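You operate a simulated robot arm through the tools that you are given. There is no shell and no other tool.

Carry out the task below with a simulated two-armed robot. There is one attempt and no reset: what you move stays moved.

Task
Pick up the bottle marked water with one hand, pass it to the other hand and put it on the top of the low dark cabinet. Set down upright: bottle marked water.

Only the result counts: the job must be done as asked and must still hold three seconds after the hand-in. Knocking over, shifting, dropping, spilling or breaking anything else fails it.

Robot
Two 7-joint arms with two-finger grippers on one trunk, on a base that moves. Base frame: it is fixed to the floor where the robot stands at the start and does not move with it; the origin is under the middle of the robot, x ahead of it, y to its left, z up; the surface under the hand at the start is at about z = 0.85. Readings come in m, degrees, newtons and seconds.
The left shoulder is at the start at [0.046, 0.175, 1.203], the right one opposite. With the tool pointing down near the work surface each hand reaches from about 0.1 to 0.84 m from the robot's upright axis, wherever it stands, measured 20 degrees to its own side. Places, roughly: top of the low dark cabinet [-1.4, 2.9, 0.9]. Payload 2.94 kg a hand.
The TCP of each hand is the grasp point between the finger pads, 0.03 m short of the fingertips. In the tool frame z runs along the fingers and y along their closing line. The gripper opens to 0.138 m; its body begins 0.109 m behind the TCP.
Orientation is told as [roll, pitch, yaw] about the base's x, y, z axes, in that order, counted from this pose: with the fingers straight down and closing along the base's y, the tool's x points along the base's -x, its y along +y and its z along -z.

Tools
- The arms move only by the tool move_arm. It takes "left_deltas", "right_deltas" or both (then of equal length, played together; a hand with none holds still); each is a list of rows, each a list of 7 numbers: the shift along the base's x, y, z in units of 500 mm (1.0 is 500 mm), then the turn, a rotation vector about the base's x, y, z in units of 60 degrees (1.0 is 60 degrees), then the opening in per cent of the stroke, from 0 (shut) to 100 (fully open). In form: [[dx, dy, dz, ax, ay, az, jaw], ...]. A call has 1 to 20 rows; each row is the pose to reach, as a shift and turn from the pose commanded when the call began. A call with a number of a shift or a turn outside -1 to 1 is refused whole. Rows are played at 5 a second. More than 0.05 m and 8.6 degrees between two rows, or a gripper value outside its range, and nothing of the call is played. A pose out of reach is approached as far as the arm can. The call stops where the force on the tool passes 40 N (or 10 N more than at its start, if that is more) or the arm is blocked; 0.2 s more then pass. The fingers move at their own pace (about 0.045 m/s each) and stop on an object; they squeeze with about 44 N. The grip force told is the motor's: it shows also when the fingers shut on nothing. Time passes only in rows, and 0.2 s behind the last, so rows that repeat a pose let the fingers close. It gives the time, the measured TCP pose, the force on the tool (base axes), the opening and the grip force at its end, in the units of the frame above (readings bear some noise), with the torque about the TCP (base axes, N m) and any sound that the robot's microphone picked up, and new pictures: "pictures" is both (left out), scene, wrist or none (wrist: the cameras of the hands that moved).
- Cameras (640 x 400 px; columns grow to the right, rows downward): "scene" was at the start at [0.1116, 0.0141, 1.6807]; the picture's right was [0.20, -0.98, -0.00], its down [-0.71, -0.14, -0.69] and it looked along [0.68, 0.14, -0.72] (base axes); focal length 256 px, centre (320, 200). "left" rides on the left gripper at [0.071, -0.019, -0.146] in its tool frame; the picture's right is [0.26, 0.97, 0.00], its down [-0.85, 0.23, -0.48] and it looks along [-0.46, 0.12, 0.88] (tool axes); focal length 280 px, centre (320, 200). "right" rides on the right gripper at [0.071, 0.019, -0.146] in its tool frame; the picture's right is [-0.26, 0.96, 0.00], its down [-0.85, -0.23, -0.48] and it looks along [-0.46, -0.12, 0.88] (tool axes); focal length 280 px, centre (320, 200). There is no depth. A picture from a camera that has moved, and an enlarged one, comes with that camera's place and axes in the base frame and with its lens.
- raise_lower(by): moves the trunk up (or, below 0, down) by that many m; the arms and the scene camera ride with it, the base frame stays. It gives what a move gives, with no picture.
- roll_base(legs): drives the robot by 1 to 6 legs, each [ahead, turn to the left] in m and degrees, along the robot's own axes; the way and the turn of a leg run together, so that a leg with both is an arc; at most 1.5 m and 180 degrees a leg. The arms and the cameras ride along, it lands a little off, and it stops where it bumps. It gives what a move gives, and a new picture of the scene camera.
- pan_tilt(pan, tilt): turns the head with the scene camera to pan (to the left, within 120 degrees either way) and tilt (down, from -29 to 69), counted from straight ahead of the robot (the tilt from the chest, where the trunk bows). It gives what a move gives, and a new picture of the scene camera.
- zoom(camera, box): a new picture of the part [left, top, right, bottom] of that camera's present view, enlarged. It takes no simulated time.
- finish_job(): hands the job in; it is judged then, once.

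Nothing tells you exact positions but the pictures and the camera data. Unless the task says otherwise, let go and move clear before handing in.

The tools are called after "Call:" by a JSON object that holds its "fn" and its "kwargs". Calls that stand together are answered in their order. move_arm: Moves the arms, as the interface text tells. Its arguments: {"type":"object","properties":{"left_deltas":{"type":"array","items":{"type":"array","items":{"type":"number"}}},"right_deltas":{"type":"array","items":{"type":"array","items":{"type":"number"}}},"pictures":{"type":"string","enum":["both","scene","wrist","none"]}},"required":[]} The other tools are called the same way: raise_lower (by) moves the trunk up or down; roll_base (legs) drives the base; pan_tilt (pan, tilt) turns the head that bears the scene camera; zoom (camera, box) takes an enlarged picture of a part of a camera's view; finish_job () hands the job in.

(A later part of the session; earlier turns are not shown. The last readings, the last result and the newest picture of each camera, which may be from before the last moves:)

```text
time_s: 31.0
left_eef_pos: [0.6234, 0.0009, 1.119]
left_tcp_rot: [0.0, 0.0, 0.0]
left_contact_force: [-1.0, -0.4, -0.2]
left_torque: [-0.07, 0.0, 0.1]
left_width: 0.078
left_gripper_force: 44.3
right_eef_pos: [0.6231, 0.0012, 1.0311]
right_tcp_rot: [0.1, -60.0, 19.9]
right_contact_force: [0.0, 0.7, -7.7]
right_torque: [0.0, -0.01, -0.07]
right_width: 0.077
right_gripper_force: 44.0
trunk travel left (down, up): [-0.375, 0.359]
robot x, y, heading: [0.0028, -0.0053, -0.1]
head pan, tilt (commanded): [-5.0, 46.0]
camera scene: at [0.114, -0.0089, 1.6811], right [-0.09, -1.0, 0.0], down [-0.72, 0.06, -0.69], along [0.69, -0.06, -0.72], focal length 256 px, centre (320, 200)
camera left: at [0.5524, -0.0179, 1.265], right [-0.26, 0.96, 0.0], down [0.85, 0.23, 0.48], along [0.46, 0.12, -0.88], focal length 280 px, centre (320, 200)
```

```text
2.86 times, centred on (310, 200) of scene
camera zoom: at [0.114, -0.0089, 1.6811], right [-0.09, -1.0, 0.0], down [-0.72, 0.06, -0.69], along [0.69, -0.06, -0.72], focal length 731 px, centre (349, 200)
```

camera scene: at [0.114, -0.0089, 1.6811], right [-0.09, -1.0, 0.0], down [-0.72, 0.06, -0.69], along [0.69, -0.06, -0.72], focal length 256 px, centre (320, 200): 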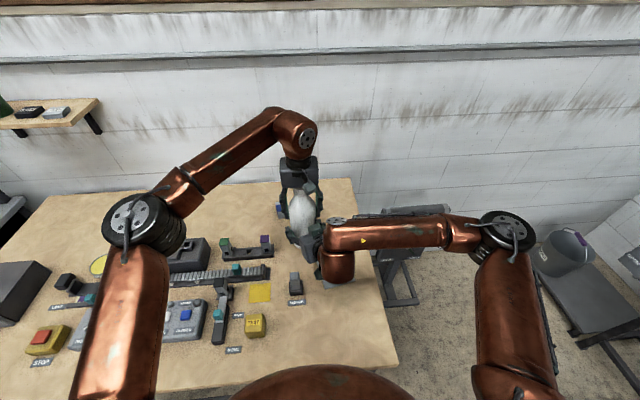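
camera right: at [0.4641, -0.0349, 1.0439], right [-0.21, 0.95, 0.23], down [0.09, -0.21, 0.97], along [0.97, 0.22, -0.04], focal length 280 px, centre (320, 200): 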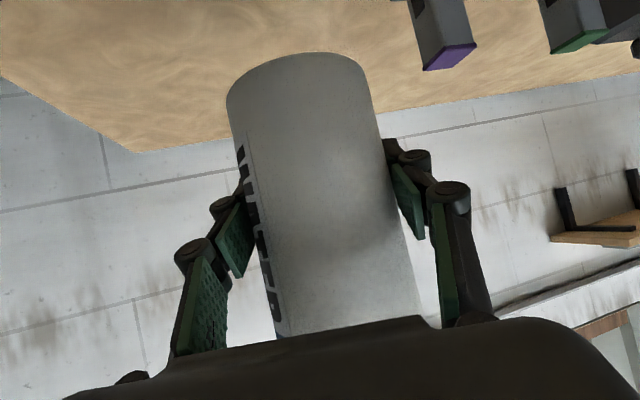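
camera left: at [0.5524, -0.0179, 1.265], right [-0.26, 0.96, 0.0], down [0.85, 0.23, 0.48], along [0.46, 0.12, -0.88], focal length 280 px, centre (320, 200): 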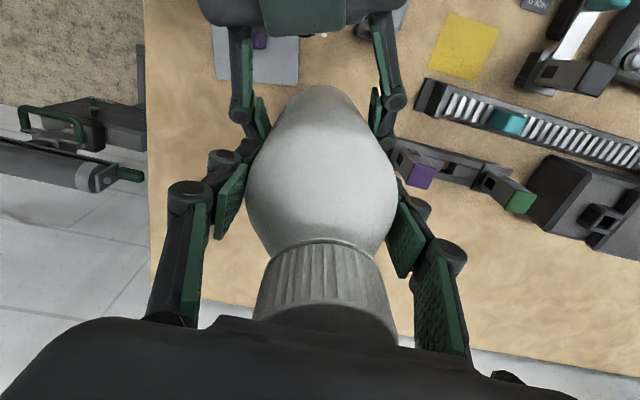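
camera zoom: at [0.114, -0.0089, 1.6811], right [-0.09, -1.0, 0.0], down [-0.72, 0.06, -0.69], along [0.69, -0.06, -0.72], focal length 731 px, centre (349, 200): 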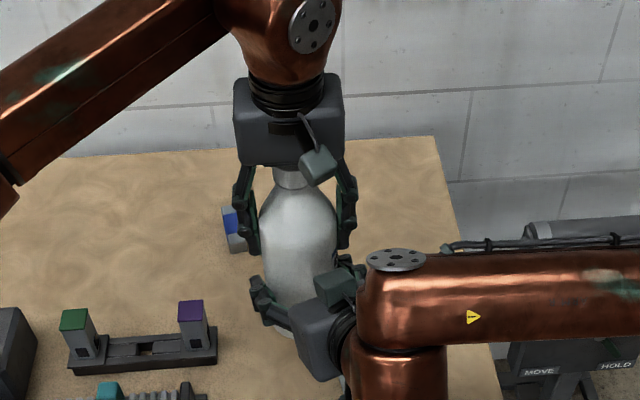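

The left hand has closed at 0.078 m with full force, so both hands hold the bottle. I now open the right gripper.

Call:
{"fn": "move_arm", "kwargs": {"right_deltas": [[0, 0, 0, 0, 0, 0, 65], [0, 0, 0, 0, 0, 0, 75], [0, 0, 0, 0, 0, 0, 85], [0, 0, 0, 0, 0, 0, 100], [0, 0, 0, 0, 0, 0, 100], [0, 0, 0, 0, 0, 0, 100]], "left_deltas": [[0, 0, 0, 0, 0, 0, 0], [0, 0, 0, 0, 0, 0, 0], [0, 0, 0, 0, 0, 0, 0], [0, 0, 0, 0, 0, 0, 0], [0, 0, 0, 0, 0, 0, 0], [0, 0, 0, 0, 0, 0, 0]], "pictures": "both"}}

```text
time_s: 32.4
left_eef_pos: [0.6232, 0.001, 1.1191]
left_tcp_rot: [0.0, 0.0, 0.1]
left_contact_force: [-0.5, -1.2, -0.1]
left_torque: [-0.01, -0.04, -0.02]
left_width: 0.0779
left_gripper_force: 43.5
right_eef_pos: [0.6218, 0.0014, 1.0316]
right_tcp_rot: [0.2, -59.9, 20.0]
right_contact_force: [0.2, -0.1, 0.6]
right_torque: [-0.01, -0.04, 0.02]
right_width: 0.1382
right_gripper_force: 0.0
trunk travel left (down, up): [-0.375, 0.359]
robot x, y, heading: [-0.0016, -0.0, -0.3]
head pan, tilt (commanded): [-5.0, 46.0]
camera scene: at [0.114, -0.0089, 1.6811], right [-0.09, -1.0, 0.0], down [-0.72, 0.06, -0.69], along [0.69, -0.06, -0.72], focal length 256 px, centre (320, 200)
camera right: at [0.4642, -0.0352, 1.044], right [-0.21, 0.95, 0.23], down [0.09, -0.21, 0.97], along [0.97, 0.22, -0.04], focal length 280 px, centre (320, 200)
camera left: at [0.5524, -0.0179, 1.2649], right [-0.26, 0.96, 0.0], down [0.85, 0.23, 0.48], along [0.46, 0.12, -0.88], focal length 280 px, centre (320, 200)
```

scene: 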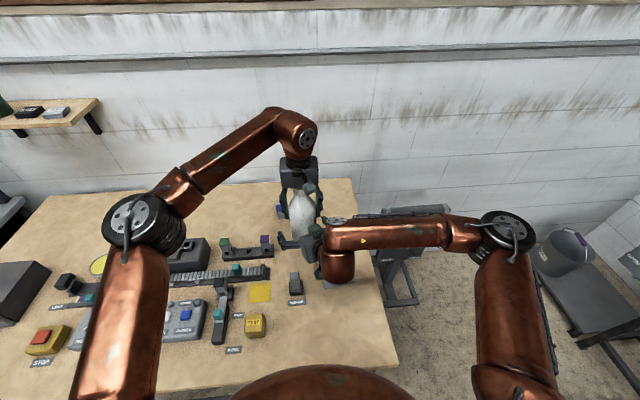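
right: 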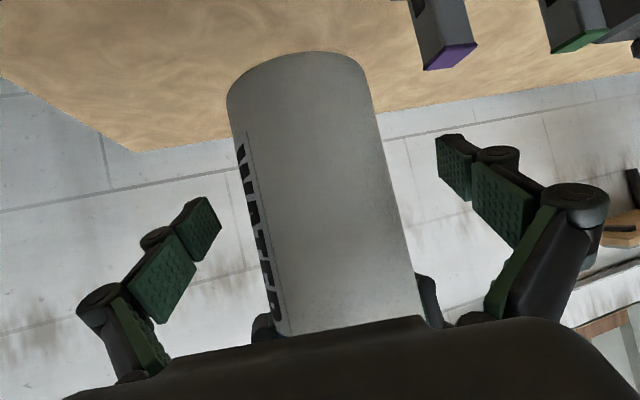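
left: 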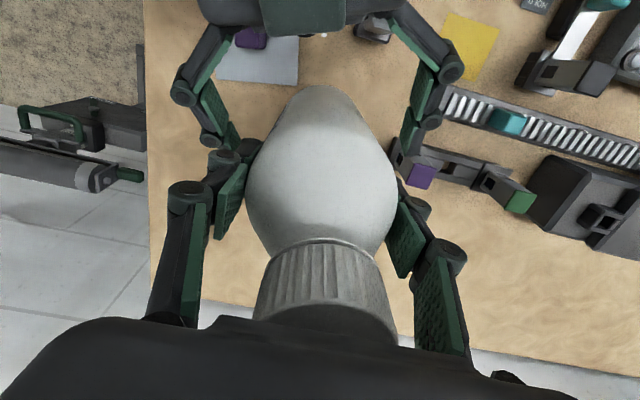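

The right hand is open and its load is gone, while the left still grips at 43.5 N. I withdraw the right hand back along its own axis and then off to the right.

Call:
{"fn": "move_arm", "kwargs": {"right_deltas": [[-0.033, -0.012, 0.02, 0, 0, 0, 100], [-0.065, -0.024, 0.04, 0, 0, 0, 100], [-0.1, -0.036, 0.061, 0, 0, 0, 100], [-0.13, -0.047, 0.08, 0, 0, 0, 100], [-0.163, -0.059, 0.1, 0, 0, 0, 100], [-0.2, -0.073, 0.123, 0, 0, 0, 100], [-0.2, -0.13, 0.123, 0, 0, 0, 100], [-0.2, -0.2, 0.123, 0, 0, 0, 100], [-0.2, -0.27, 0.123, 0, 0, 0, 100], [-0.2, -0.34, 0.123, 0, 0, 0, 100], [-0.2, -0.4, 0.123, 0, 0, 0, 100], [-0.2, -0.4, 0.123, 0, 0, 0, 100]], "pictures": "both"}}

```text
time_s: 35.0
left_eef_pos: [0.6231, 0.001, 1.119]
left_tcp_rot: [0.0, 0.1, 0.1]
left_contact_force: [0.9, 0.3, -0.4]
left_torque: [-0.03, 0.0, -0.02]
left_width: 0.0779
left_gripper_force: 44.1
right_eef_pos: [0.5225, -0.1966, 1.092]
right_tcp_rot: [0.1, -59.8, 20.0]
right_contact_force: [0.4, 0.2, 1.0]
right_torque: [0.01, 0.01, 0.0]
right_width: 0.1379
right_gripper_force: 0.1
trunk travel left (down, up): [-0.375, 0.359]
robot x, y, heading: [0.002, 0.0007, -0.0]
head pan, tilt (commanded): [-5.0, 46.0]
camera scene: at [0.1146, -0.0085, 1.6811], right [-0.09, -1.0, 0.0], down [-0.72, 0.06, -0.69], along [0.69, -0.06, -0.72], focal length 256 px, centre (320, 200)
camera right: at [0.365, -0.2348, 1.1056], right [-0.21, 0.95, 0.23], down [0.09, -0.21, 0.97], along [0.97, 0.22, -0.04], focal length 280 px, centre (320, 200)
```

scene: 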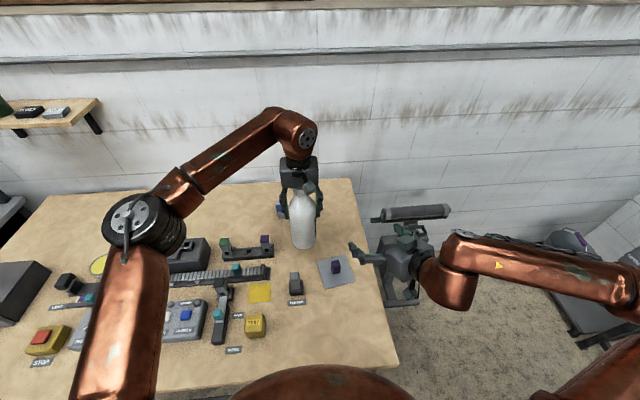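
right: 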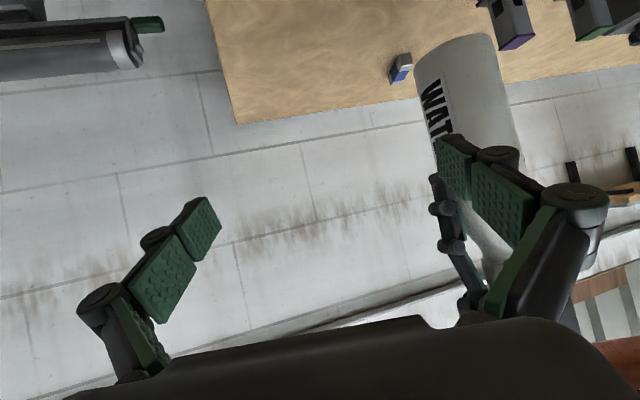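

The bottle now hangs upright in the left hand alone, with its base about 0.149 m below the left TCP. I raise it and pull it in, and lift the right hand out of the way, before driving.

Call:
{"fn": "move_arm", "kwargs": {"left_deltas": [[0, 0, 0.03, 0, 0, 0, 0], [-0.02, 0.01, 0.06, 0, 0, 0, 0], [-0.05, 0.025, 0.09, 0, 0, 0, 0], [-0.08, 0.04, 0.12, 0, 0, 0, 0], [-0.11, 0.055, 0.15, 0, 0, 0, 0], [-0.14, 0.07, 0.16, 0, 0, 0, 0], [-0.17, 0.085, 0.16, 0, 0, 0, 0], [-0.2, 0.1, 0.16, 0, 0, 0, 0], [-0.2, 0.1, 0.16, 0, 0, 0, 0]], "right_deltas": [[-0.018, -0.025, 0.05, 0, 0, 0, 100], [-0.035, -0.05, 0.1, 0, 0, 0, 100], [-0.053, -0.075, 0.15, 0, 0, 0, 100], [-0.07, -0.1, 0.2, 0, 0, 0, 100], [-0.088, -0.125, 0.25, 0, 0, 0, 100], [-0.105, -0.15, 0.3, 0, 0, 0, 100], [-0.123, -0.175, 0.35, 0, 0, 0, 100], [-0.14, -0.2, 0.4, 0, 0, 0, 100], [-0.14, -0.2, 0.4, 0, 0, 0, 100]], "pictures": "both"}}

```text
time_s: 37.0
left_eef_pos: [0.5227, 0.0518, 1.1969]
left_tcp_rot: [0.1, 0.1, 0.0]
left_contact_force: [-0.2, 0.0, -8.3]
left_torque: [-0.03, -0.02, -0.01]
left_width: 0.0778
left_gripper_force: 43.7
right_eef_pos: [0.4536, -0.2995, 1.2919]
right_tcp_rot: [0.1, -59.9, 19.9]
right_contact_force: [-0.1, 0.3, 0.0]
right_torque: [-0.01, 0.0, 0.05]
right_width: 0.1383
right_gripper_force: 0.0
trunk travel left (down, up): [-0.375, 0.359]
robot x, y, heading: [0.0007, -0.0002, 0.4]
head pan, tilt (commanded): [-5.0, 46.0]
camera scene: at [0.1145, -0.0095, 1.6811], right [-0.09, -1.0, 0.0], down [-0.72, 0.06, -0.69], along [0.69, -0.06, -0.72], focal length 256 px, centre (320, 200)
camera right: at [0.2955, -0.3366, 1.3049], right [-0.21, 0.95, 0.23], down [0.09, -0.21, 0.97], along [0.97, 0.22, -0.04], focal length 280 px, centre (320, 200)
camera left: at [0.4524, 0.0333, 1.3431], right [-0.26, 0.96, 0.0], down [0.85, 0.23, 0.47], along [0.46, 0.13, -0.88], focal length 280 px, centre (320, 200)
```

scene: 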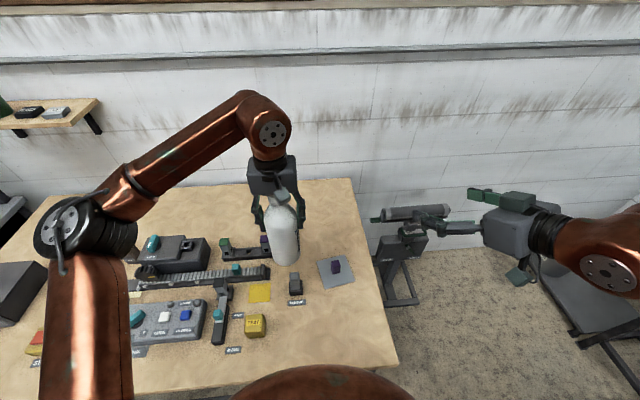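
right: 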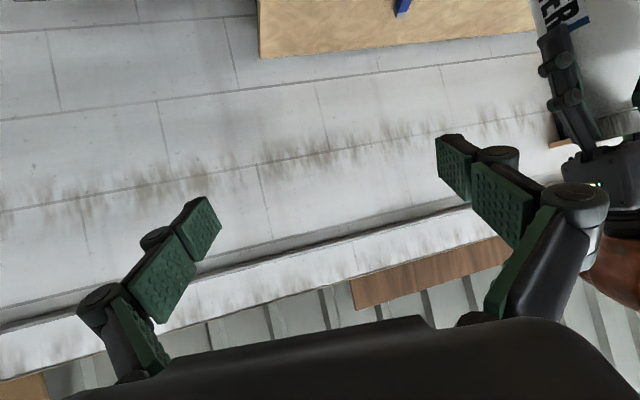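
left: 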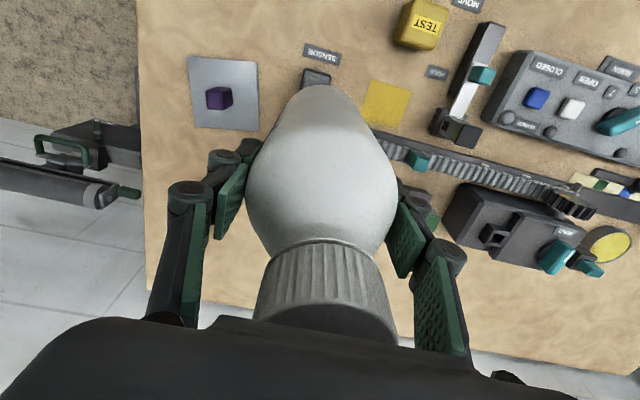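

The left hand now carries the bottle's full weight steadily. I back the robot away from the table by 0.4 m.

Call:
{"fn": "roll_base", "kwargs": {"legs": [[-0.4, 0]]}}

```text
time_s: 39.5
left_eef_pos: [0.1223, 0.054, 1.1986]
left_tcp_rot: [-0.1, 0.0, 0.2]
left_contact_force: [-1.4, -0.3, -7.7]
left_torque: [-0.02, -0.04, 0.03]
left_width: 0.078
left_gripper_force: 44.1
right_eef_pos: [0.0528, -0.296, 1.2924]
right_tcp_rot: [0.1, -59.9, 20.1]
right_contact_force: [-0.1, 0.3, 0.4]
right_torque: [0.02, -0.01, -0.06]
right_width: 0.1379
right_gripper_force: 0.1
trunk travel left (down, up): [-0.375, 0.359]
robot x, y, heading: [-0.4005, 0.0008, 0.0]
head pan, tilt (commanded): [-5.0, 46.0]
camera scene: at [-0.2877, -0.0093, 1.6812], right [-0.08, -1.0, 0.0], down [-0.72, 0.06, -0.69], along [0.69, -0.06, -0.72], focal length 256 px, centre (320, 200)
```

scene: 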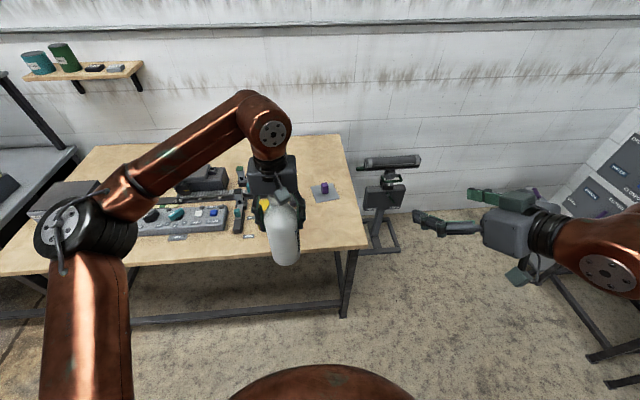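

The backing went as planned, and the bottle is steady and clear of the table. I turn left by 90° on the spot.

Call:
{"fn": "roll_base", "kwargs": {"legs": [[0, 90]]}}

Call:
{"fn": "pan_tilt", "kwargs": {"pan": 20, "tilt": 25}}

```text
time_s: 43.7
left_eef_pos: [-0.4522, 0.5217, 1.1979]
left_tcp_rot: [0.1, 0.0, 89.9]
left_contact_force: [0.0, 1.0, -8.3]
left_torque: [0.02, -0.01, 0.01]
left_width: 0.0779
left_gripper_force: 43.6
right_eef_pos: [-0.0992, 0.4517, 1.2929]
right_tcp_rot: [0.1, -59.9, 109.7]
right_contact_force: [0.5, -0.9, -0.5]
right_torque: [0.03, 0.01, 0.03]
right_width: 0.1378
right_gripper_force: 0.0
trunk travel left (down, up): [-0.375, 0.359]
robot x, y, heading: [-0.3992, -0.0014, 89.7]
head pan, tilt (commanded): [-5.0, 46.0]
camera scene: at [-0.3953, 0.114, 1.6812], right [1.0, -0.09, 0.0], down [-0.06, -0.72, -0.69], along [0.06, 0.69, -0.72], focal length 256 px, centre (320, 200)
```

scene: 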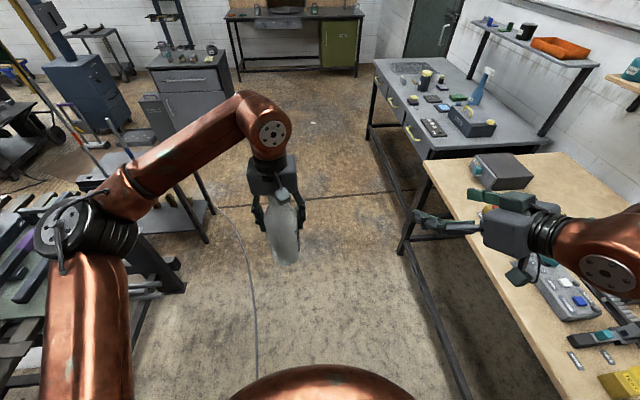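

```text
time_s: 44.6
left_eef_pos: [-0.4513, 0.5202, 1.1976]
left_tcp_rot: [0.0, 0.0, 90.0]
left_contact_force: [0.1, -0.3, -8.8]
left_torque: [0.02, 0.02, 0.01]
left_width: 0.0778
left_gripper_force: 44.0
right_eef_pos: [-0.1012, 0.4518, 1.2925]
right_tcp_rot: [0.1, -59.9, 109.7]
right_contact_force: [0.3, 0.4, 0.3]
right_torque: [0.04, 0.0, -0.01]
right_width: 0.138
right_gripper_force: 0.0
trunk travel left (down, up): [-0.375, 0.359]
robot x, y, heading: [-0.3971, -0.0015, 89.8]
head pan, tilt (commanded): [20.0, 25.0]
camera scene: at [-0.4334, 0.1203, 1.7131], right [0.94, 0.34, 0.0], down [0.14, -0.4, -0.91], along [-0.31, 0.85, -0.42], focal length 256 px, centre (320, 200)
```

scene: 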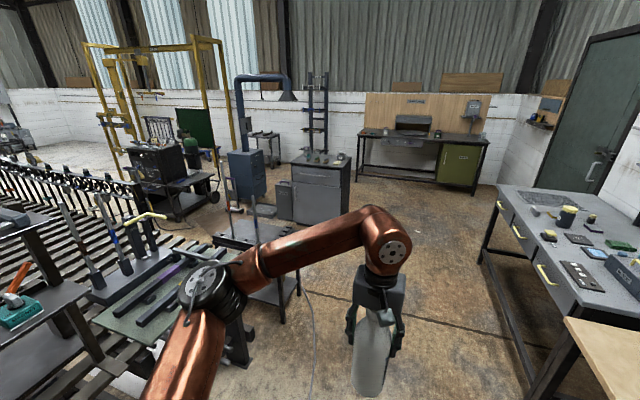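

The corridor ahead is open and the bottle is steady. I drive 1.3 m ahead and then look at the cabinet top from closer.

Call:
{"fn": "roll_base", "kwargs": {"legs": [[1.3, 0]]}}

Call:
{"fn": "pan_tilt", "kwargs": {"pan": 32, "tilt": 30}}

Call:
{"fn": "zoom", "kwargs": {"camera": "scene", "box": [220, 60, 420, 260]}}

```text
time_s: 51.1
left_eef_pos: [-0.4298, 1.8291, 1.1983]
left_tcp_rot: [0.1, 0.1, 89.2]
left_contact_force: [0.2, 0.4, -7.5]
left_torque: [0.0, 0.0, 0.01]
left_width: 0.0777
left_gripper_force: 43.6
right_eef_pos: [-0.0793, 1.7544, 1.292]
right_tcp_rot: [0.2, -59.9, 108.9]
right_contact_force: [-0.6, -0.8, 0.0]
right_torque: [-0.01, 0.0, -0.04]
right_width: 0.1379
right_gripper_force: 0.1
trunk travel left (down, up): [-0.375, 0.359]
robot x, y, heading: [-0.3853, 1.3056, 89.1]
head pan, tilt (commanded): [20.0, 25.0]
camera scene: at [-0.418, 1.4279, 1.7131], right [0.95, 0.33, 0.0], down [0.14, -0.4, -0.91], along [-0.29, 0.86, -0.42], focal length 256 px, centre (320, 200)
```

scene: 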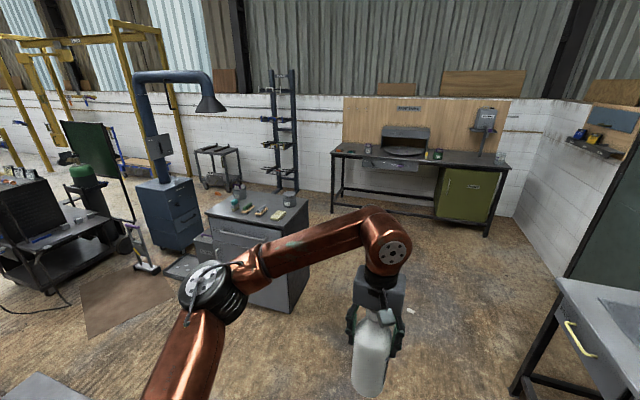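

```text
time_s: 51.9
left_eef_pos: [-0.4296, 1.8278, 1.1969]
left_tcp_rot: [0.1, 0.0, 89.1]
left_contact_force: [-0.7, 0.1, -7.5]
left_torque: [0.03, -0.01, 0.02]
left_width: 0.078
left_gripper_force: 43.6
right_eef_pos: [-0.0804, 1.7556, 1.2913]
right_tcp_rot: [0.1, -59.9, 109.0]
right_contact_force: [-0.9, 1.0, 0.0]
right_torque: [0.0, 0.01, 0.01]
right_width: 0.138
right_gripper_force: 0.2
trunk travel left (down, up): [-0.375, 0.359]
robot x, y, heading: [-0.3879, 1.3051, 89.1]
head pan, tilt (commanded): [32.0, 30.0]
camera scene: at [-0.4346, 1.4178, 1.7052], right [0.86, 0.51, 0.0], down [0.26, -0.43, -0.87], along [-0.45, 0.74, -0.5], focal length 256 px, centre (320, 200)
```

scene: 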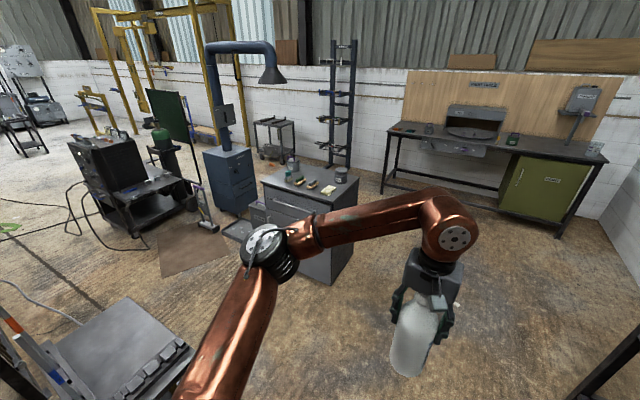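

```text
2.00 times, centred on (320, 160) of scene
camera zoom: at [-0.4346, 1.4178, 1.7052], right [0.86, 0.51, 0.0], down [0.26, -0.43, -0.87], along [-0.45, 0.74, -0.5], focal length 512 px, centre (320, 280)
```

zoom: 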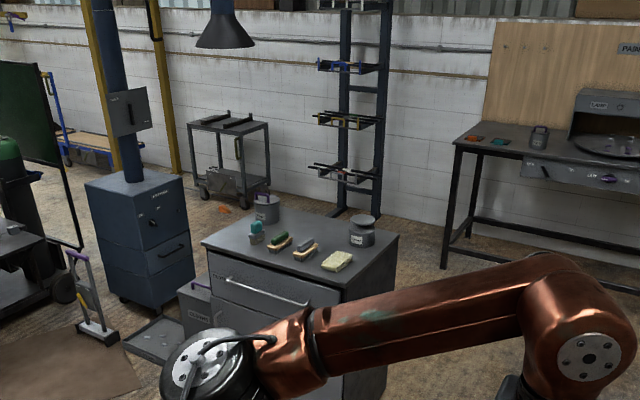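

I'm now nearer the cabinet and its top shows several small items. I zoom in to map the free area.

Call:
{"fn": "zoom", "kwargs": {"camera": "scene", "box": [250, 150, 370, 220]}}

```text
5.33 times, centred on (310, 185) of scene
camera zoom: at [-0.4346, 1.4178, 1.7052], right [0.86, 0.51, 0.0], down [0.26, -0.43, -0.87], along [-0.45, 0.74, -0.5], focal length 1365 px, centre (373, 280)
```

zoom: 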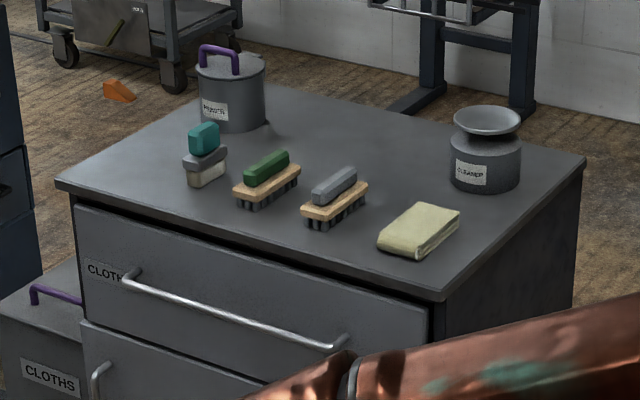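

The middle of the cabinet top, around (-1.38, 2.89), is free between the pot, the cleaner jar and the brushes. I raise the trunk for clearance, drive 0.5 m ahead and turn towards a standing point at about (-1.1, 2.19).

Call:
{"fn": "raise_lower", "kwargs": {"by": 0.1}}

Call:
{"fn": "roll_base", "kwargs": {"legs": [[0.5, 0], [0, 63]]}}

Call:
{"fn": "pan_tilt", "kwargs": {"pan": 0, "tilt": 50}}

```text
time_s: 53.2
left_eef_pos: [-0.4293, 1.8293, 1.2984]
left_tcp_rot: [0.1, 0.1, 89.1]
left_contact_force: [0.2, 0.5, -7.8]
left_torque: [0.01, -0.04, 0.01]
left_width: 0.078
left_gripper_force: 43.5
right_eef_pos: [-0.0796, 1.7553, 1.3921]
right_tcp_rot: [0.3, -59.9, 108.8]
right_contact_force: [-0.8, 1.2, 0.4]
right_torque: [-0.02, 0.0, 0.0]
right_width: 0.1379
right_gripper_force: 0.1
trunk travel left (down, up): [-0.475, 0.259]
robot x, y, heading: [-0.3879, 1.3051, 89.2]
head pan, tilt (commanded): [32.0, 30.0]
```

```text
time_s: 59.0
left_eef_pos: [-0.8658, 1.9962, 1.2967]
left_tcp_rot: [0.0, 0.0, 152.8]
left_contact_force: [-0.2, -0.3, -7.6]
left_torque: [0.03, 0.0, -0.02]
left_width: 0.0776
left_gripper_force: 44.1
right_eef_pos: [-0.6439, 2.2773, 1.3925]
right_tcp_rot: [0.1, -59.8, 172.6]
right_contact_force: [0.1, -0.3, -0.1]
right_torque: [0.02, 0.04, 0.02]
right_width: 0.138
right_gripper_force: 0.1
trunk travel left (down, up): [-0.475, 0.259]
robot x, y, heading: [-0.3787, 1.8068, 152.8]
head pan, tilt (commanded): [32.0, 30.0]
camera scene: at [-0.4716, 1.7966, 1.8053], right [-0.08, 1.0, 0.0], down [0.5, 0.04, -0.87], along [-0.86, -0.07, -0.5], focal length 256 px, centre (320, 200)
```

scene: 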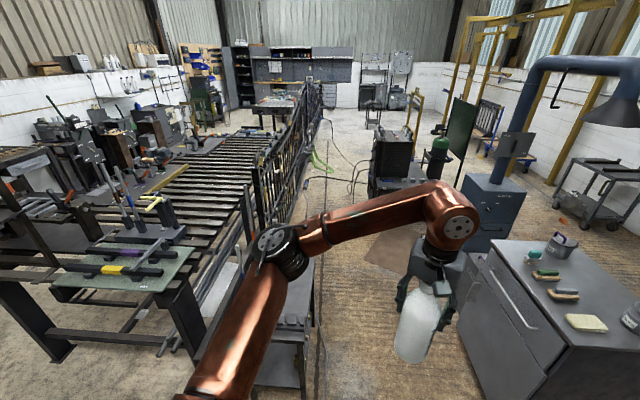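

```text
time_s: 59.9
left_eef_pos: [-0.8659, 1.9972, 1.2978]
left_tcp_rot: [0.0, 0.0, 152.7]
left_contact_force: [0.2, -0.2, -6.9]
left_torque: [-0.02, 0.03, 0.0]
left_width: 0.0778
left_gripper_force: 43.8
right_eef_pos: [-0.6435, 2.2783, 1.3909]
right_tcp_rot: [0.0, -59.9, 172.6]
right_contact_force: [0.1, 0.4, -0.5]
right_torque: [-0.03, -0.01, 0.01]
right_width: 0.1383
right_gripper_force: 0.1
trunk travel left (down, up): [-0.475, 0.259]
robot x, y, heading: [-0.3762, 1.8056, 152.7]
head pan, tilt (commanded): [0.0, 50.0]
camera scene: at [-0.4498, 1.8394, 1.7758], right [0.46, 0.89, 0.0], down [0.68, -0.35, -0.64], along [-0.57, 0.29, -0.77], focal length 256 px, centre (320, 200)
```

scene: 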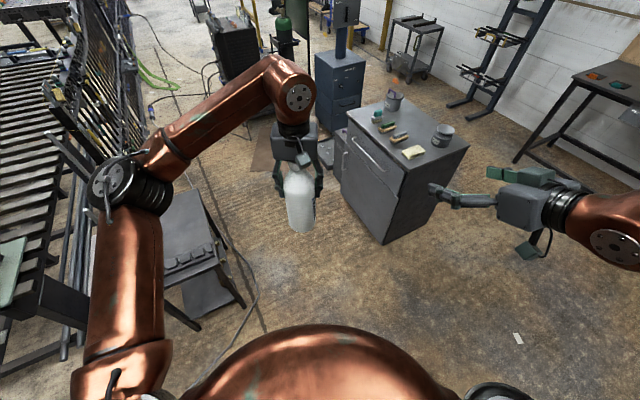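

The view from here shows the cabinet well. I zoom on its top to refine the positions before driving closer.

Call:
{"fn": "zoom", "kwargs": {"camera": "scene", "box": [330, 70, 490, 250]}}

Call:
{"fn": "zoom", "kwargs": {"camera": "scene", "box": [340, 80, 480, 180]}}

```text
2.22 times, centred on (410, 160) of scene
camera zoom: at [-0.4498, 1.8394, 1.7758], right [0.46, 0.89, 0.0], down [0.68, -0.35, -0.64], along [-0.57, 0.29, -0.77], focal length 569 px, centre (120, 289)
```

zoom: 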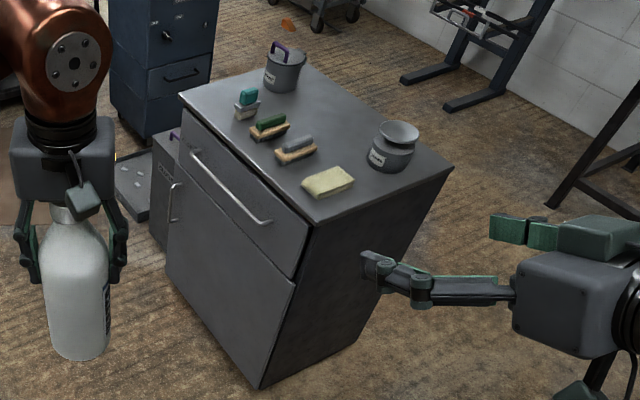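

```text
4.00 times, centred on (410, 130) of scene
camera zoom: at [-0.4498, 1.8394, 1.7758], right [0.46, 0.89, 0.0], down [0.68, -0.35, -0.64], along [-0.57, 0.29, -0.77], focal length 1023 px, centre (-40, 480)
```

zoom: 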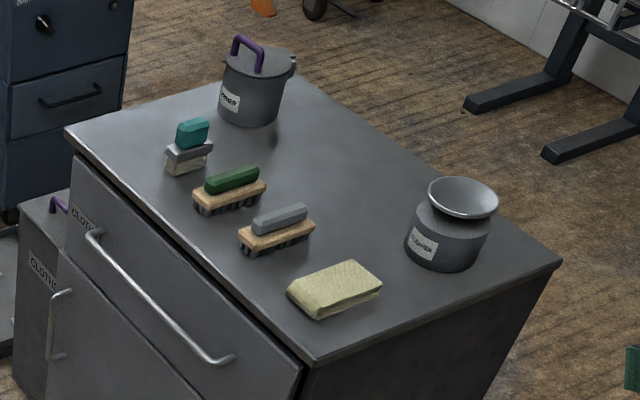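

Triangulating from two views, the cabinet top is at about z 0.83, spanning x -1.75 to -1.12 and y 2.71 to 3.17. The free spot behind the brushes is about (-1.44, 3.03). I drive to about (-1.22, 2.30), keeping clear of the small table.

Call:
{"fn": "roll_base", "kwargs": {"legs": [[0, -3.1], [0.7, 0]]}}

Call:
{"fn": "pan_tilt", "kwargs": {"pan": -35, "tilt": 45}}

```text
time_s: 64.2
left_eef_pos: [-1.4654, 2.3888, 1.2986]
left_tcp_rot: [0.1, 0.1, 149.4]
left_contact_force: [-0.2, 0.7, -7.9]
left_torque: [-0.01, 0.01, 0.0]
left_width: 0.0777
left_gripper_force: 44.2
right_eef_pos: [-1.228, 2.6559, 1.3914]
right_tcp_rot: [0.1, -59.8, 169.2]
right_contact_force: [-0.1, 0.5, 0.9]
right_torque: [-0.02, 0.0, 0.03]
right_width: 0.1381
right_gripper_force: 0.0
trunk travel left (down, up): [-0.475, 0.259]
robot x, y, heading: [-0.9904, 2.1677, 149.3]
head pan, tilt (commanded): [0.0, 50.0]
camera scene: at [-1.0603, 2.2055, 1.7757], right [0.51, 0.86, 0.0], down [0.66, -0.39, -0.64], along [-0.55, 0.33, -0.77], focal length 256 px, centre (320, 200)
```

scene: 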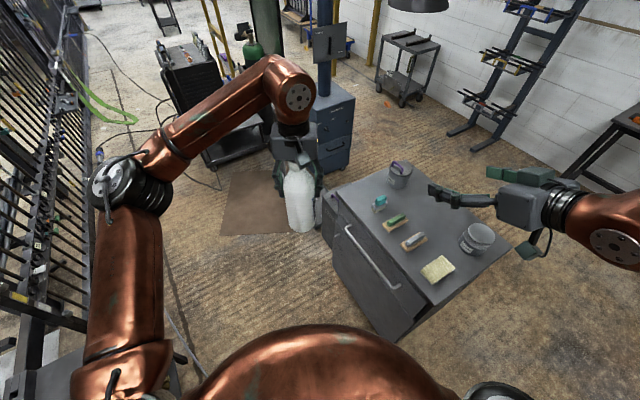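

```text
time_s: 65.2
left_eef_pos: [-1.4652, 2.3875, 1.2975]
left_tcp_rot: [-0.1, 0.1, 149.4]
left_contact_force: [-0.1, 0.9, -7.7]
left_torque: [0.01, -0.01, -0.04]
left_width: 0.0779
left_gripper_force: 44.4
right_eef_pos: [-1.2269, 2.6544, 1.3938]
right_tcp_rot: [0.1, -59.9, 169.3]
right_contact_force: [0.7, -0.1, 0.5]
right_torque: [0.04, -0.04, 0.0]
right_width: 0.138
right_gripper_force: 0.1
trunk travel left (down, up): [-0.475, 0.259]
robot x, y, heading: [-0.9916, 2.1658, 149.4]
head pan, tilt (commanded): [-35.0, 45.0]
camera scene: at [-1.0273, 2.2401, 1.7826], right [0.91, 0.41, 0.0], down [0.29, -0.64, -0.71], along [-0.29, 0.64, -0.71], focal length 256 px, centre (320, 200)
```

scene: 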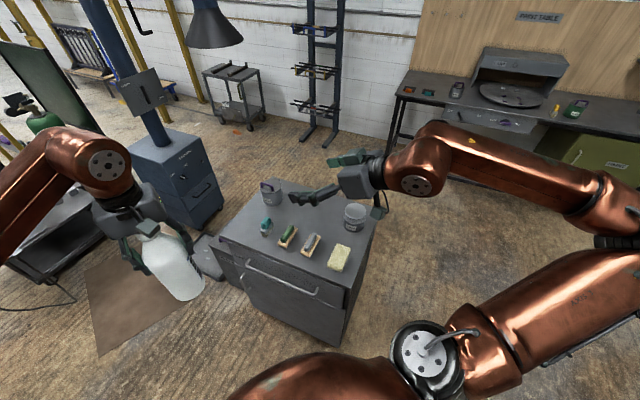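

Closer now, with the bottle still steady. I zoom in to refine the cabinet-top map once more.

Call:
{"fn": "zoom", "kwargs": {"camera": "scene", "box": [200, 160, 400, 310]}}

```text
2.67 times, centred on (300, 235) of scene
camera zoom: at [-1.0273, 2.2401, 1.7826], right [0.91, 0.41, 0.0], down [0.29, -0.64, -0.71], along [-0.29, 0.64, -0.71], focal length 682 px, centre (373, 107)
```

zoom: 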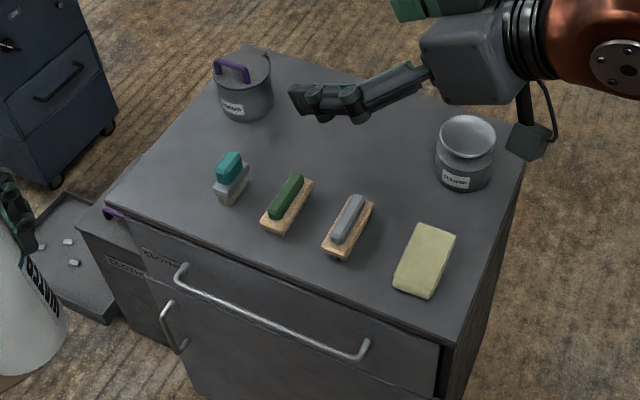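

The refined map puts the top at z ≈ 0.847, with a free spot around (-1.42, 2.99). I drive the last 0.24 m and turn right to face the cabinet.

Call:
{"fn": "roll_base", "kwargs": {"legs": [[0.24, 0]]}}

Call:
{"fn": "roll_base", "kwargs": {"legs": [[0, -59.4]]}}

Call:
{"fn": "pan_tilt", "kwargs": {"pan": 10, "tilt": 48}}

```text
time_s: 67.0
left_eef_pos: [-1.6726, 2.511, 1.2976]
left_tcp_rot: [-0.1, 0.1, 149.2]
left_contact_force: [-0.2, 0.4, -7.5]
left_torque: [-0.03, -0.02, 0.01]
left_width: 0.0775
left_gripper_force: 44.1
right_eef_pos: [-1.4334, 2.7785, 1.3924]
right_tcp_rot: [0.0, -59.9, 169.1]
right_contact_force: [-0.9, 0.0, 0.1]
right_torque: [-0.01, -0.03, -0.02]
right_width: 0.1381
right_gripper_force: 0.1
trunk travel left (down, up): [-0.475, 0.259]
robot x, y, heading: [-1.1973, 2.2913, 149.1]
head pan, tilt (commanded): [-35.0, 45.0]
camera scene: at [-1.2341, 2.3633, 1.7826], right [0.91, 0.41, 0.0], down [0.29, -0.65, -0.71], along [-0.29, 0.64, -0.71], focal length 256 px, centre (320, 200)
```

scene: 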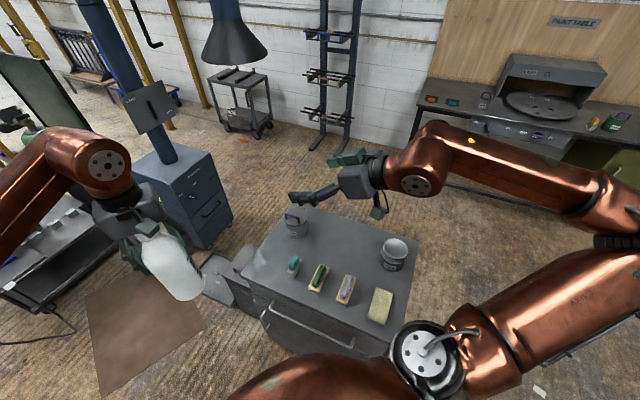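

```text
time_s: 70.1
left_eef_pos: [-1.2418, 2.811, 1.2985]
left_tcp_rot: [0.0, -0.1, 89.3]
left_contact_force: [0.8, 0.8, -7.8]
left_torque: [-0.01, 0.01, -0.01]
left_width: 0.0777
left_gripper_force: 44.1
right_eef_pos: [-0.8912, 2.7382, 1.3932]
right_tcp_rot: [0.2, -59.9, 109.1]
right_contact_force: [-0.4, 0.2, -0.7]
right_torque: [-0.02, 0.02, -0.03]
right_width: 0.1383
right_gripper_force: 0.1
trunk travel left (down, up): [-0.475, 0.259]
robot x, y, heading: [-1.1968, 2.2859, 89.1]
head pan, tilt (commanded): [-35.0, 45.0]
camera scene: at [-1.1508, 2.3552, 1.7826], right [0.81, -0.59, 0.0], down [-0.41, -0.57, -0.71], along [0.41, 0.57, -0.71], focal length 256 px, centre (320, 200)
```

scene: 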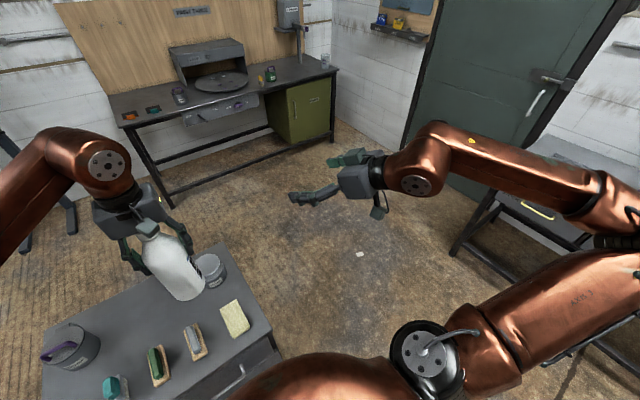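

```text
time_s: 71.2
left_eef_pos: [-1.2408, 2.8109, 1.2969]
left_tcp_rot: [-0.1, 0.1, 89.2]
left_contact_force: [0.5, -0.8, -7.7]
left_torque: [0.01, -0.01, 0.01]
left_width: 0.0777
left_gripper_force: 43.8
right_eef_pos: [-0.8906, 2.7379, 1.3928]
right_tcp_rot: [0.1, -60.0, 109.1]
right_contact_force: [-0.1, 0.0, -0.3]
right_torque: [-0.01, 0.01, -0.02]
right_width: 0.138
right_gripper_force: 0.1
trunk travel left (down, up): [-0.475, 0.259]
robot x, y, heading: [-1.1966, 2.2882, 89.3]
head pan, tilt (commanded): [10.0, 48.0]
camera scene: at [-1.2107, 2.3671, 1.7785], right [0.99, 0.16, 0.0], down [0.12, -0.73, -0.67], along [-0.11, 0.66, -0.74], focal length 256 px, centre (320, 200)
```

scene: 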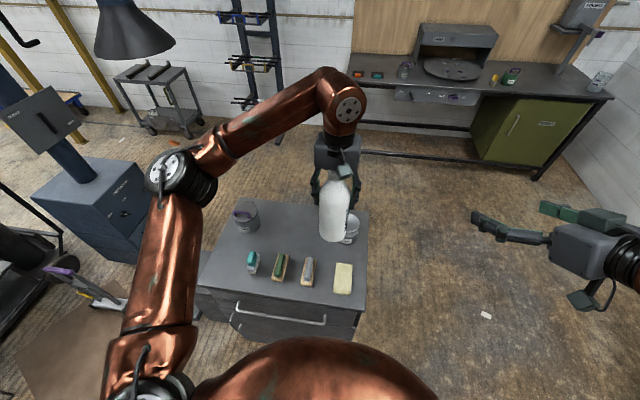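

The robot stands square in front of the cabinet with the bottle held above it. I zoom to get the free spot precisely from this viewpoint.

Call:
{"fn": "zoom", "kwargs": {"camera": "scene", "box": [190, 170, 390, 340]}}

Call:
{"fn": "zoom", "kwargs": {"camera": "left", "box": [0, 0, 640, 400]}}

```text
2.35 times, centred on (290, 255) of scene
camera zoom: at [-1.2107, 2.3671, 1.7785], right [0.99, 0.16, 0.0], down [0.12, -0.73, -0.67], along [-0.11, 0.66, -0.74], focal length 602 px, centre (391, 71)
```

zoom: 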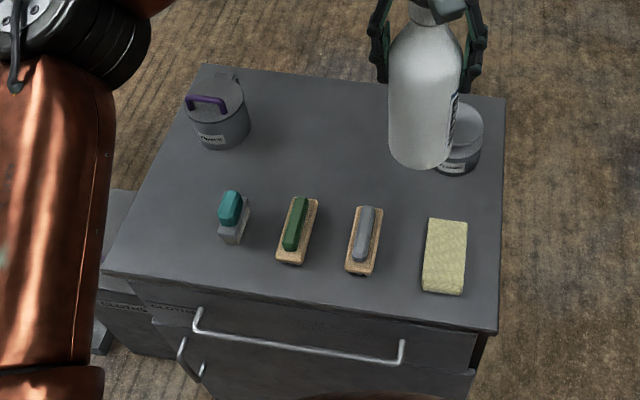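

```text
1.00 times, centred on (320, 200) of left (not enlarged: the box is as wide or as high as the picture)
camera zoom: at [-1.2219, 2.7408, 1.443], right [-0.97, -0.25, 0.0], down [-0.22, 0.85, 0.48], along [-0.12, 0.46, -0.88], focal length 280 px, centre (320, 200)
```

zoom: 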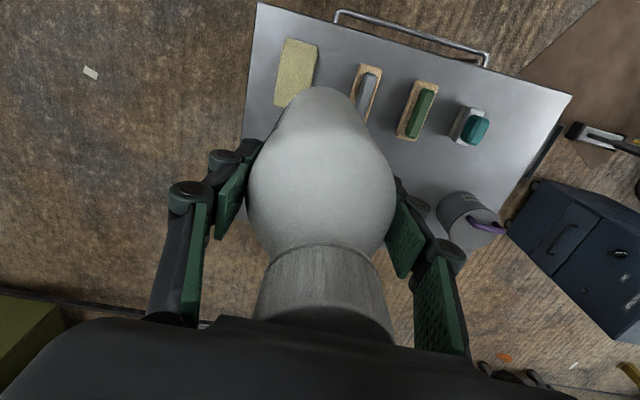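

The free spot's middle works out at (-1.413, 3.00), between the pot, the jar and the brush backs. I move the bottle there at the present height, well above everything.

Call:
{"fn": "move_arm", "kwargs": {"left_deltas": [[-0.017, 0.019, 0, 0, 0, 0, 0], [-0.051, 0.057, 0, 0, 0, 0, 0], [-0.086, 0.095, 0, 0, 0, 0, 0], [-0.12, 0.132, 0, 0, 0, 0, 0], [-0.154, 0.17, 0, 0, 0, 0, 0], [-0.189, 0.208, 0, 0, 0, 0, 0], [-0.223, 0.246, 0, 0, 0, 0, 0], [-0.257, 0.283, 0, 0, 0, 0, 0], [-0.291, 0.321, 0, 0, 0, 0, 0], [-0.326, 0.359, 0, 0, 0, 0, 0], [-0.343, 0.378, 0, 0, 0, 0, 0], [-0.343, 0.378, 0, 0, 0, 0, 0]], "pictures": "both"}}

```text
time_s: 73.8
left_eef_pos: [-1.4122, 3.0005, 1.2989]
left_tcp_rot: [0.0, 0.0, 89.2]
left_contact_force: [0.0, 0.2, -7.6]
left_torque: [0.02, 0.01, 0.01]
left_width: 0.0777
left_gripper_force: 44.0
right_eef_pos: [-0.8918, 2.7384, 1.3929]
right_tcp_rot: [0.1, -59.9, 109.2]
right_contact_force: [-0.5, 0.3, 0.1]
right_torque: [-0.02, -0.01, 0.01]
right_width: 0.138
right_gripper_force: 0.1
trunk travel left (down, up): [-0.475, 0.259]
robot x, y, heading: [-1.1981, 2.2887, 89.1]
head pan, tilt (commanded): [10.0, 48.0]
camera scene: at [-1.2114, 2.3672, 1.7785], right [0.99, 0.16, 0.0], down [0.12, -0.73, -0.67], along [-0.11, 0.66, -0.74], focal length 256 px, centre (320, 200)
camera left: at [-1.3931, 2.9299, 1.4439], right [-0.97, -0.25, 0.0], down [-0.22, 0.85, 0.48], along [-0.12, 0.46, -0.88], focal length 280 px, centre (320, 200)
```

scene: 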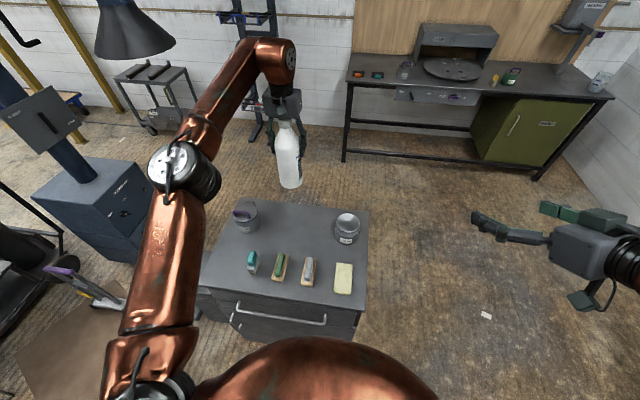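
left: 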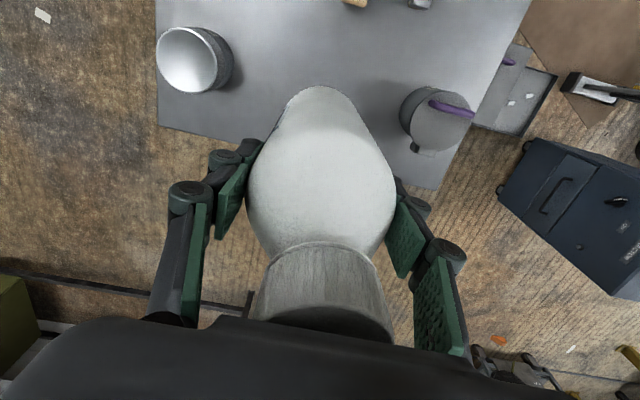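

The bottle is directly above the free spot. I lower the trunk by 0.1 m and check the view.

Call:
{"fn": "raise_lower", "kwargs": {"by": -0.1}}

Call:
{"fn": "zoom", "kwargs": {"camera": "scene", "box": [190, 120, 390, 320]}}

Call:
{"fn": "zoom", "kwargs": {"camera": "left", "box": [0, 0, 640, 400]}}

```text
time_s: 75.1
left_eef_pos: [-1.4133, 2.9993, 1.1994]
left_tcp_rot: [0.1, 0.0, 89.2]
left_contact_force: [-1.2, 0.6, -7.7]
left_torque: [0.04, 0.01, 0.02]
left_width: 0.0778
left_gripper_force: 44.0
right_eef_pos: [-0.8913, 2.7373, 1.2927]
right_tcp_rot: [0.1, -60.0, 109.1]
right_contact_force: [-0.4, 0.1, 0.1]
right_torque: [0.01, 0.0, 0.02]
right_width: 0.1379
right_gripper_force: 0.0
trunk travel left (down, up): [-0.375, 0.359]
robot x, y, heading: [-1.1964, 2.2893, 89.5]
head pan, tilt (commanded): [10.0, 48.0]
```

```text
2.00 times, centred on (290, 220) of scene
camera zoom: at [-1.2108, 2.4008, 1.6786], right [0.99, 0.16, 0.0], down [0.12, -0.73, -0.67], along [-0.11, 0.66, -0.74], focal length 512 px, centre (380, 160)
```

zoom: 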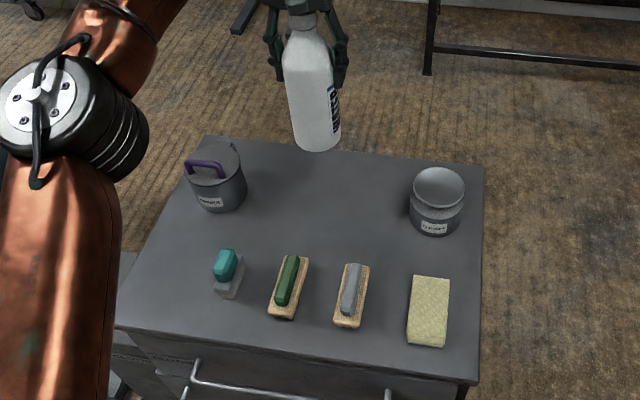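

```text
1.00 times, centred on (320, 200) of left (not enlarged: the box is as wide or as high as the picture)
camera zoom: at [-1.3937, 2.9292, 1.3439], right [-0.97, -0.25, 0.0], down [-0.22, 0.85, 0.48], along [-0.12, 0.46, -0.88], focal length 280 px, centre (320, 200)
```

zoom: 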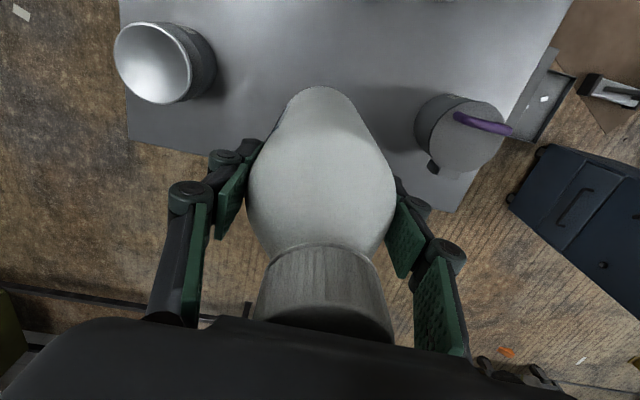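

The way down is clear on all sides. I lower the bottle 0.14 m at moderate speed, staying above the expected contact height.

Call:
{"fn": "move_arm", "kwargs": {"left_deltas": [[0, 0, -0.03, 0, 0, 0, 0], [0, 0, -0.07, 0, 0, 0, 0], [0, 0, -0.11, 0, 0, 0, 0], [0, 0, -0.15, 0, 0, 0, 0], [0, 0, -0.19, 0, 0, 0, 0], [0, 0, -0.23, 0, 0, 0, 0], [0, 0, -0.26, 0, 0, 0, 0], [0, 0, -0.28, 0, 0, 0, 0], [0, 0, -0.28, 0, 0, 0, 0]], "pictures": "both"}}

Call:
{"fn": "zoom", "kwargs": {"camera": "scene", "box": [190, 140, 390, 300]}}

```text
time_s: 77.1
left_eef_pos: [-1.4143, 3.0008, 1.0558]
left_tcp_rot: [-0.1, 0.1, 89.2]
left_contact_force: [0.5, -0.3, -7.1]
left_torque: [0.02, -0.01, 0.01]
left_width: 0.0777
left_gripper_force: 44.4
right_eef_pos: [-0.8921, 2.7391, 1.2933]
right_tcp_rot: [0.1, -59.9, 109.1]
right_contact_force: [0.7, 1.2, -0.9]
right_torque: [0.01, -0.02, -0.01]
right_width: 0.1381
right_gripper_force: 0.1
trunk travel left (down, up): [-0.375, 0.359]
robot x, y, heading: [-1.1967, 2.2878, 89.2]
head pan, tilt (commanded): [10.0, 48.0]
camera scene: at [-1.2108, 2.4015, 1.6784], right [0.99, 0.16, 0.0], down [0.12, -0.73, -0.67], along [-0.11, 0.66, -0.74], focal length 256 px, centre (320, 200)
camera left: at [-1.3943, 2.9302, 1.2019], right [-0.97, -0.25, 0.0], down [-0.22, 0.85, 0.48], along [-0.12, 0.46, -0.88], focal length 280 px, centre (320, 200)
```

scene: 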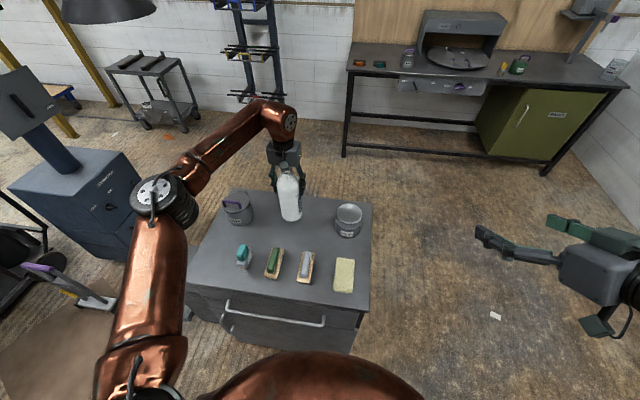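
left: 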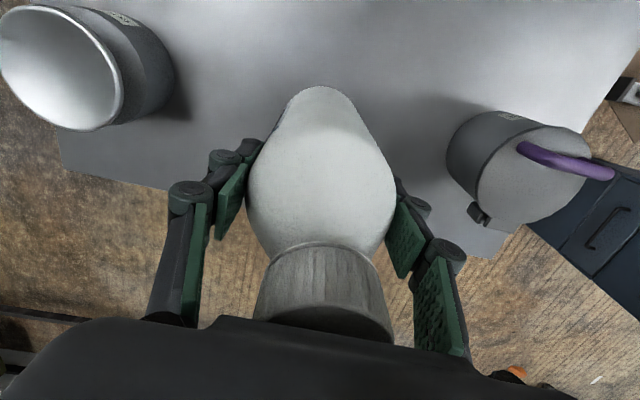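

```text
2.50 times, centred on (290, 220) of scene
camera zoom: at [-1.2108, 2.4015, 1.6784], right [0.99, 0.16, 0.0], down [0.12, -0.73, -0.67], along [-0.11, 0.66, -0.74], focal length 640 px, centre (395, 150)
```

zoom: 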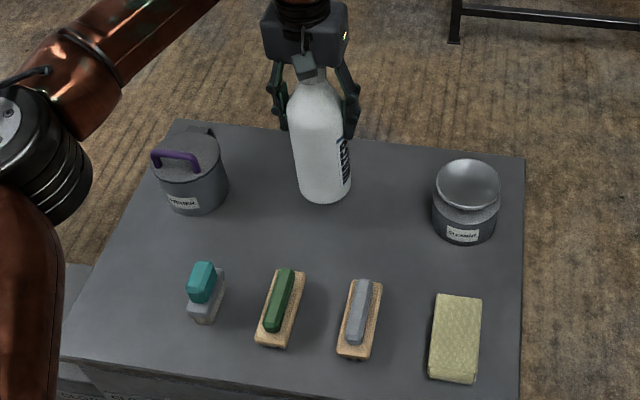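

There is about 6 cm left by my estimate, and jar and pot are well clear. I continue down in small 5 mm steps and watch the force.

Call:
{"fn": "move_arm", "kwargs": {"left_deltas": [[0, 0, -0.012, 0, 0, 0, 0], [0, 0, -0.024, 0, 0, 0, 0], [0, 0, -0.036, 0, 0, 0, 0], [0, 0, -0.048, 0, 0, 0, 0], [0, 0, -0.06, 0, 0, 0, 0], [0, 0, -0.07, 0, 0, 0, 0], [0, 0, -0.07, 0, 0, 0, 0]], "pictures": "scene"}}

Call:
{"fn": "zoom", "kwargs": {"camera": "scene", "box": [240, 140, 340, 240]}}

```text
time_s: 78.7
left_eef_pos: [-1.413, 3.0001, 1.0224]
left_tcp_rot: [0.0, 0.1, 89.2]
left_contact_force: [-0.1, -0.2, -7.6]
left_torque: [-0.01, 0.01, 0.02]
left_width: 0.0776
left_gripper_force: 43.7
right_eef_pos: [-0.8915, 2.7391, 1.2938]
right_tcp_rot: [0.2, -59.9, 109.1]
right_contact_force: [0.3, 0.6, -0.8]
right_torque: [0.04, 0.0, 0.01]
right_width: 0.1379
right_gripper_force: 0.0
trunk travel left (down, up): [-0.375, 0.359]
robot x, y, heading: [-1.1968, 2.2899, 89.2]
head pan, tilt (commanded): [10.0, 48.0]
camera scene: at [-1.2109, 2.4015, 1.6784], right [0.99, 0.16, 0.0], down [0.12, -0.73, -0.67], along [-0.11, 0.66, -0.74], focal length 256 px, centre (320, 200)
```

scene: 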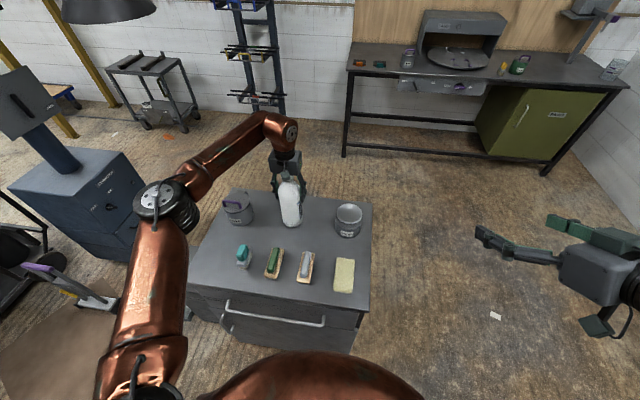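

```text
4.00 times, centred on (290, 190) of scene
camera zoom: at [-1.2109, 2.4015, 1.6784], right [0.99, 0.16, 0.0], down [0.12, -0.73, -0.67], along [-0.11, 0.66, -0.74], focal length 1023 px, centre (440, 240)
```

zoom: 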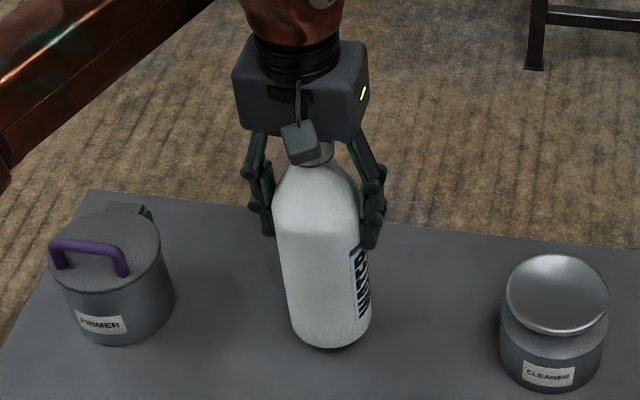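

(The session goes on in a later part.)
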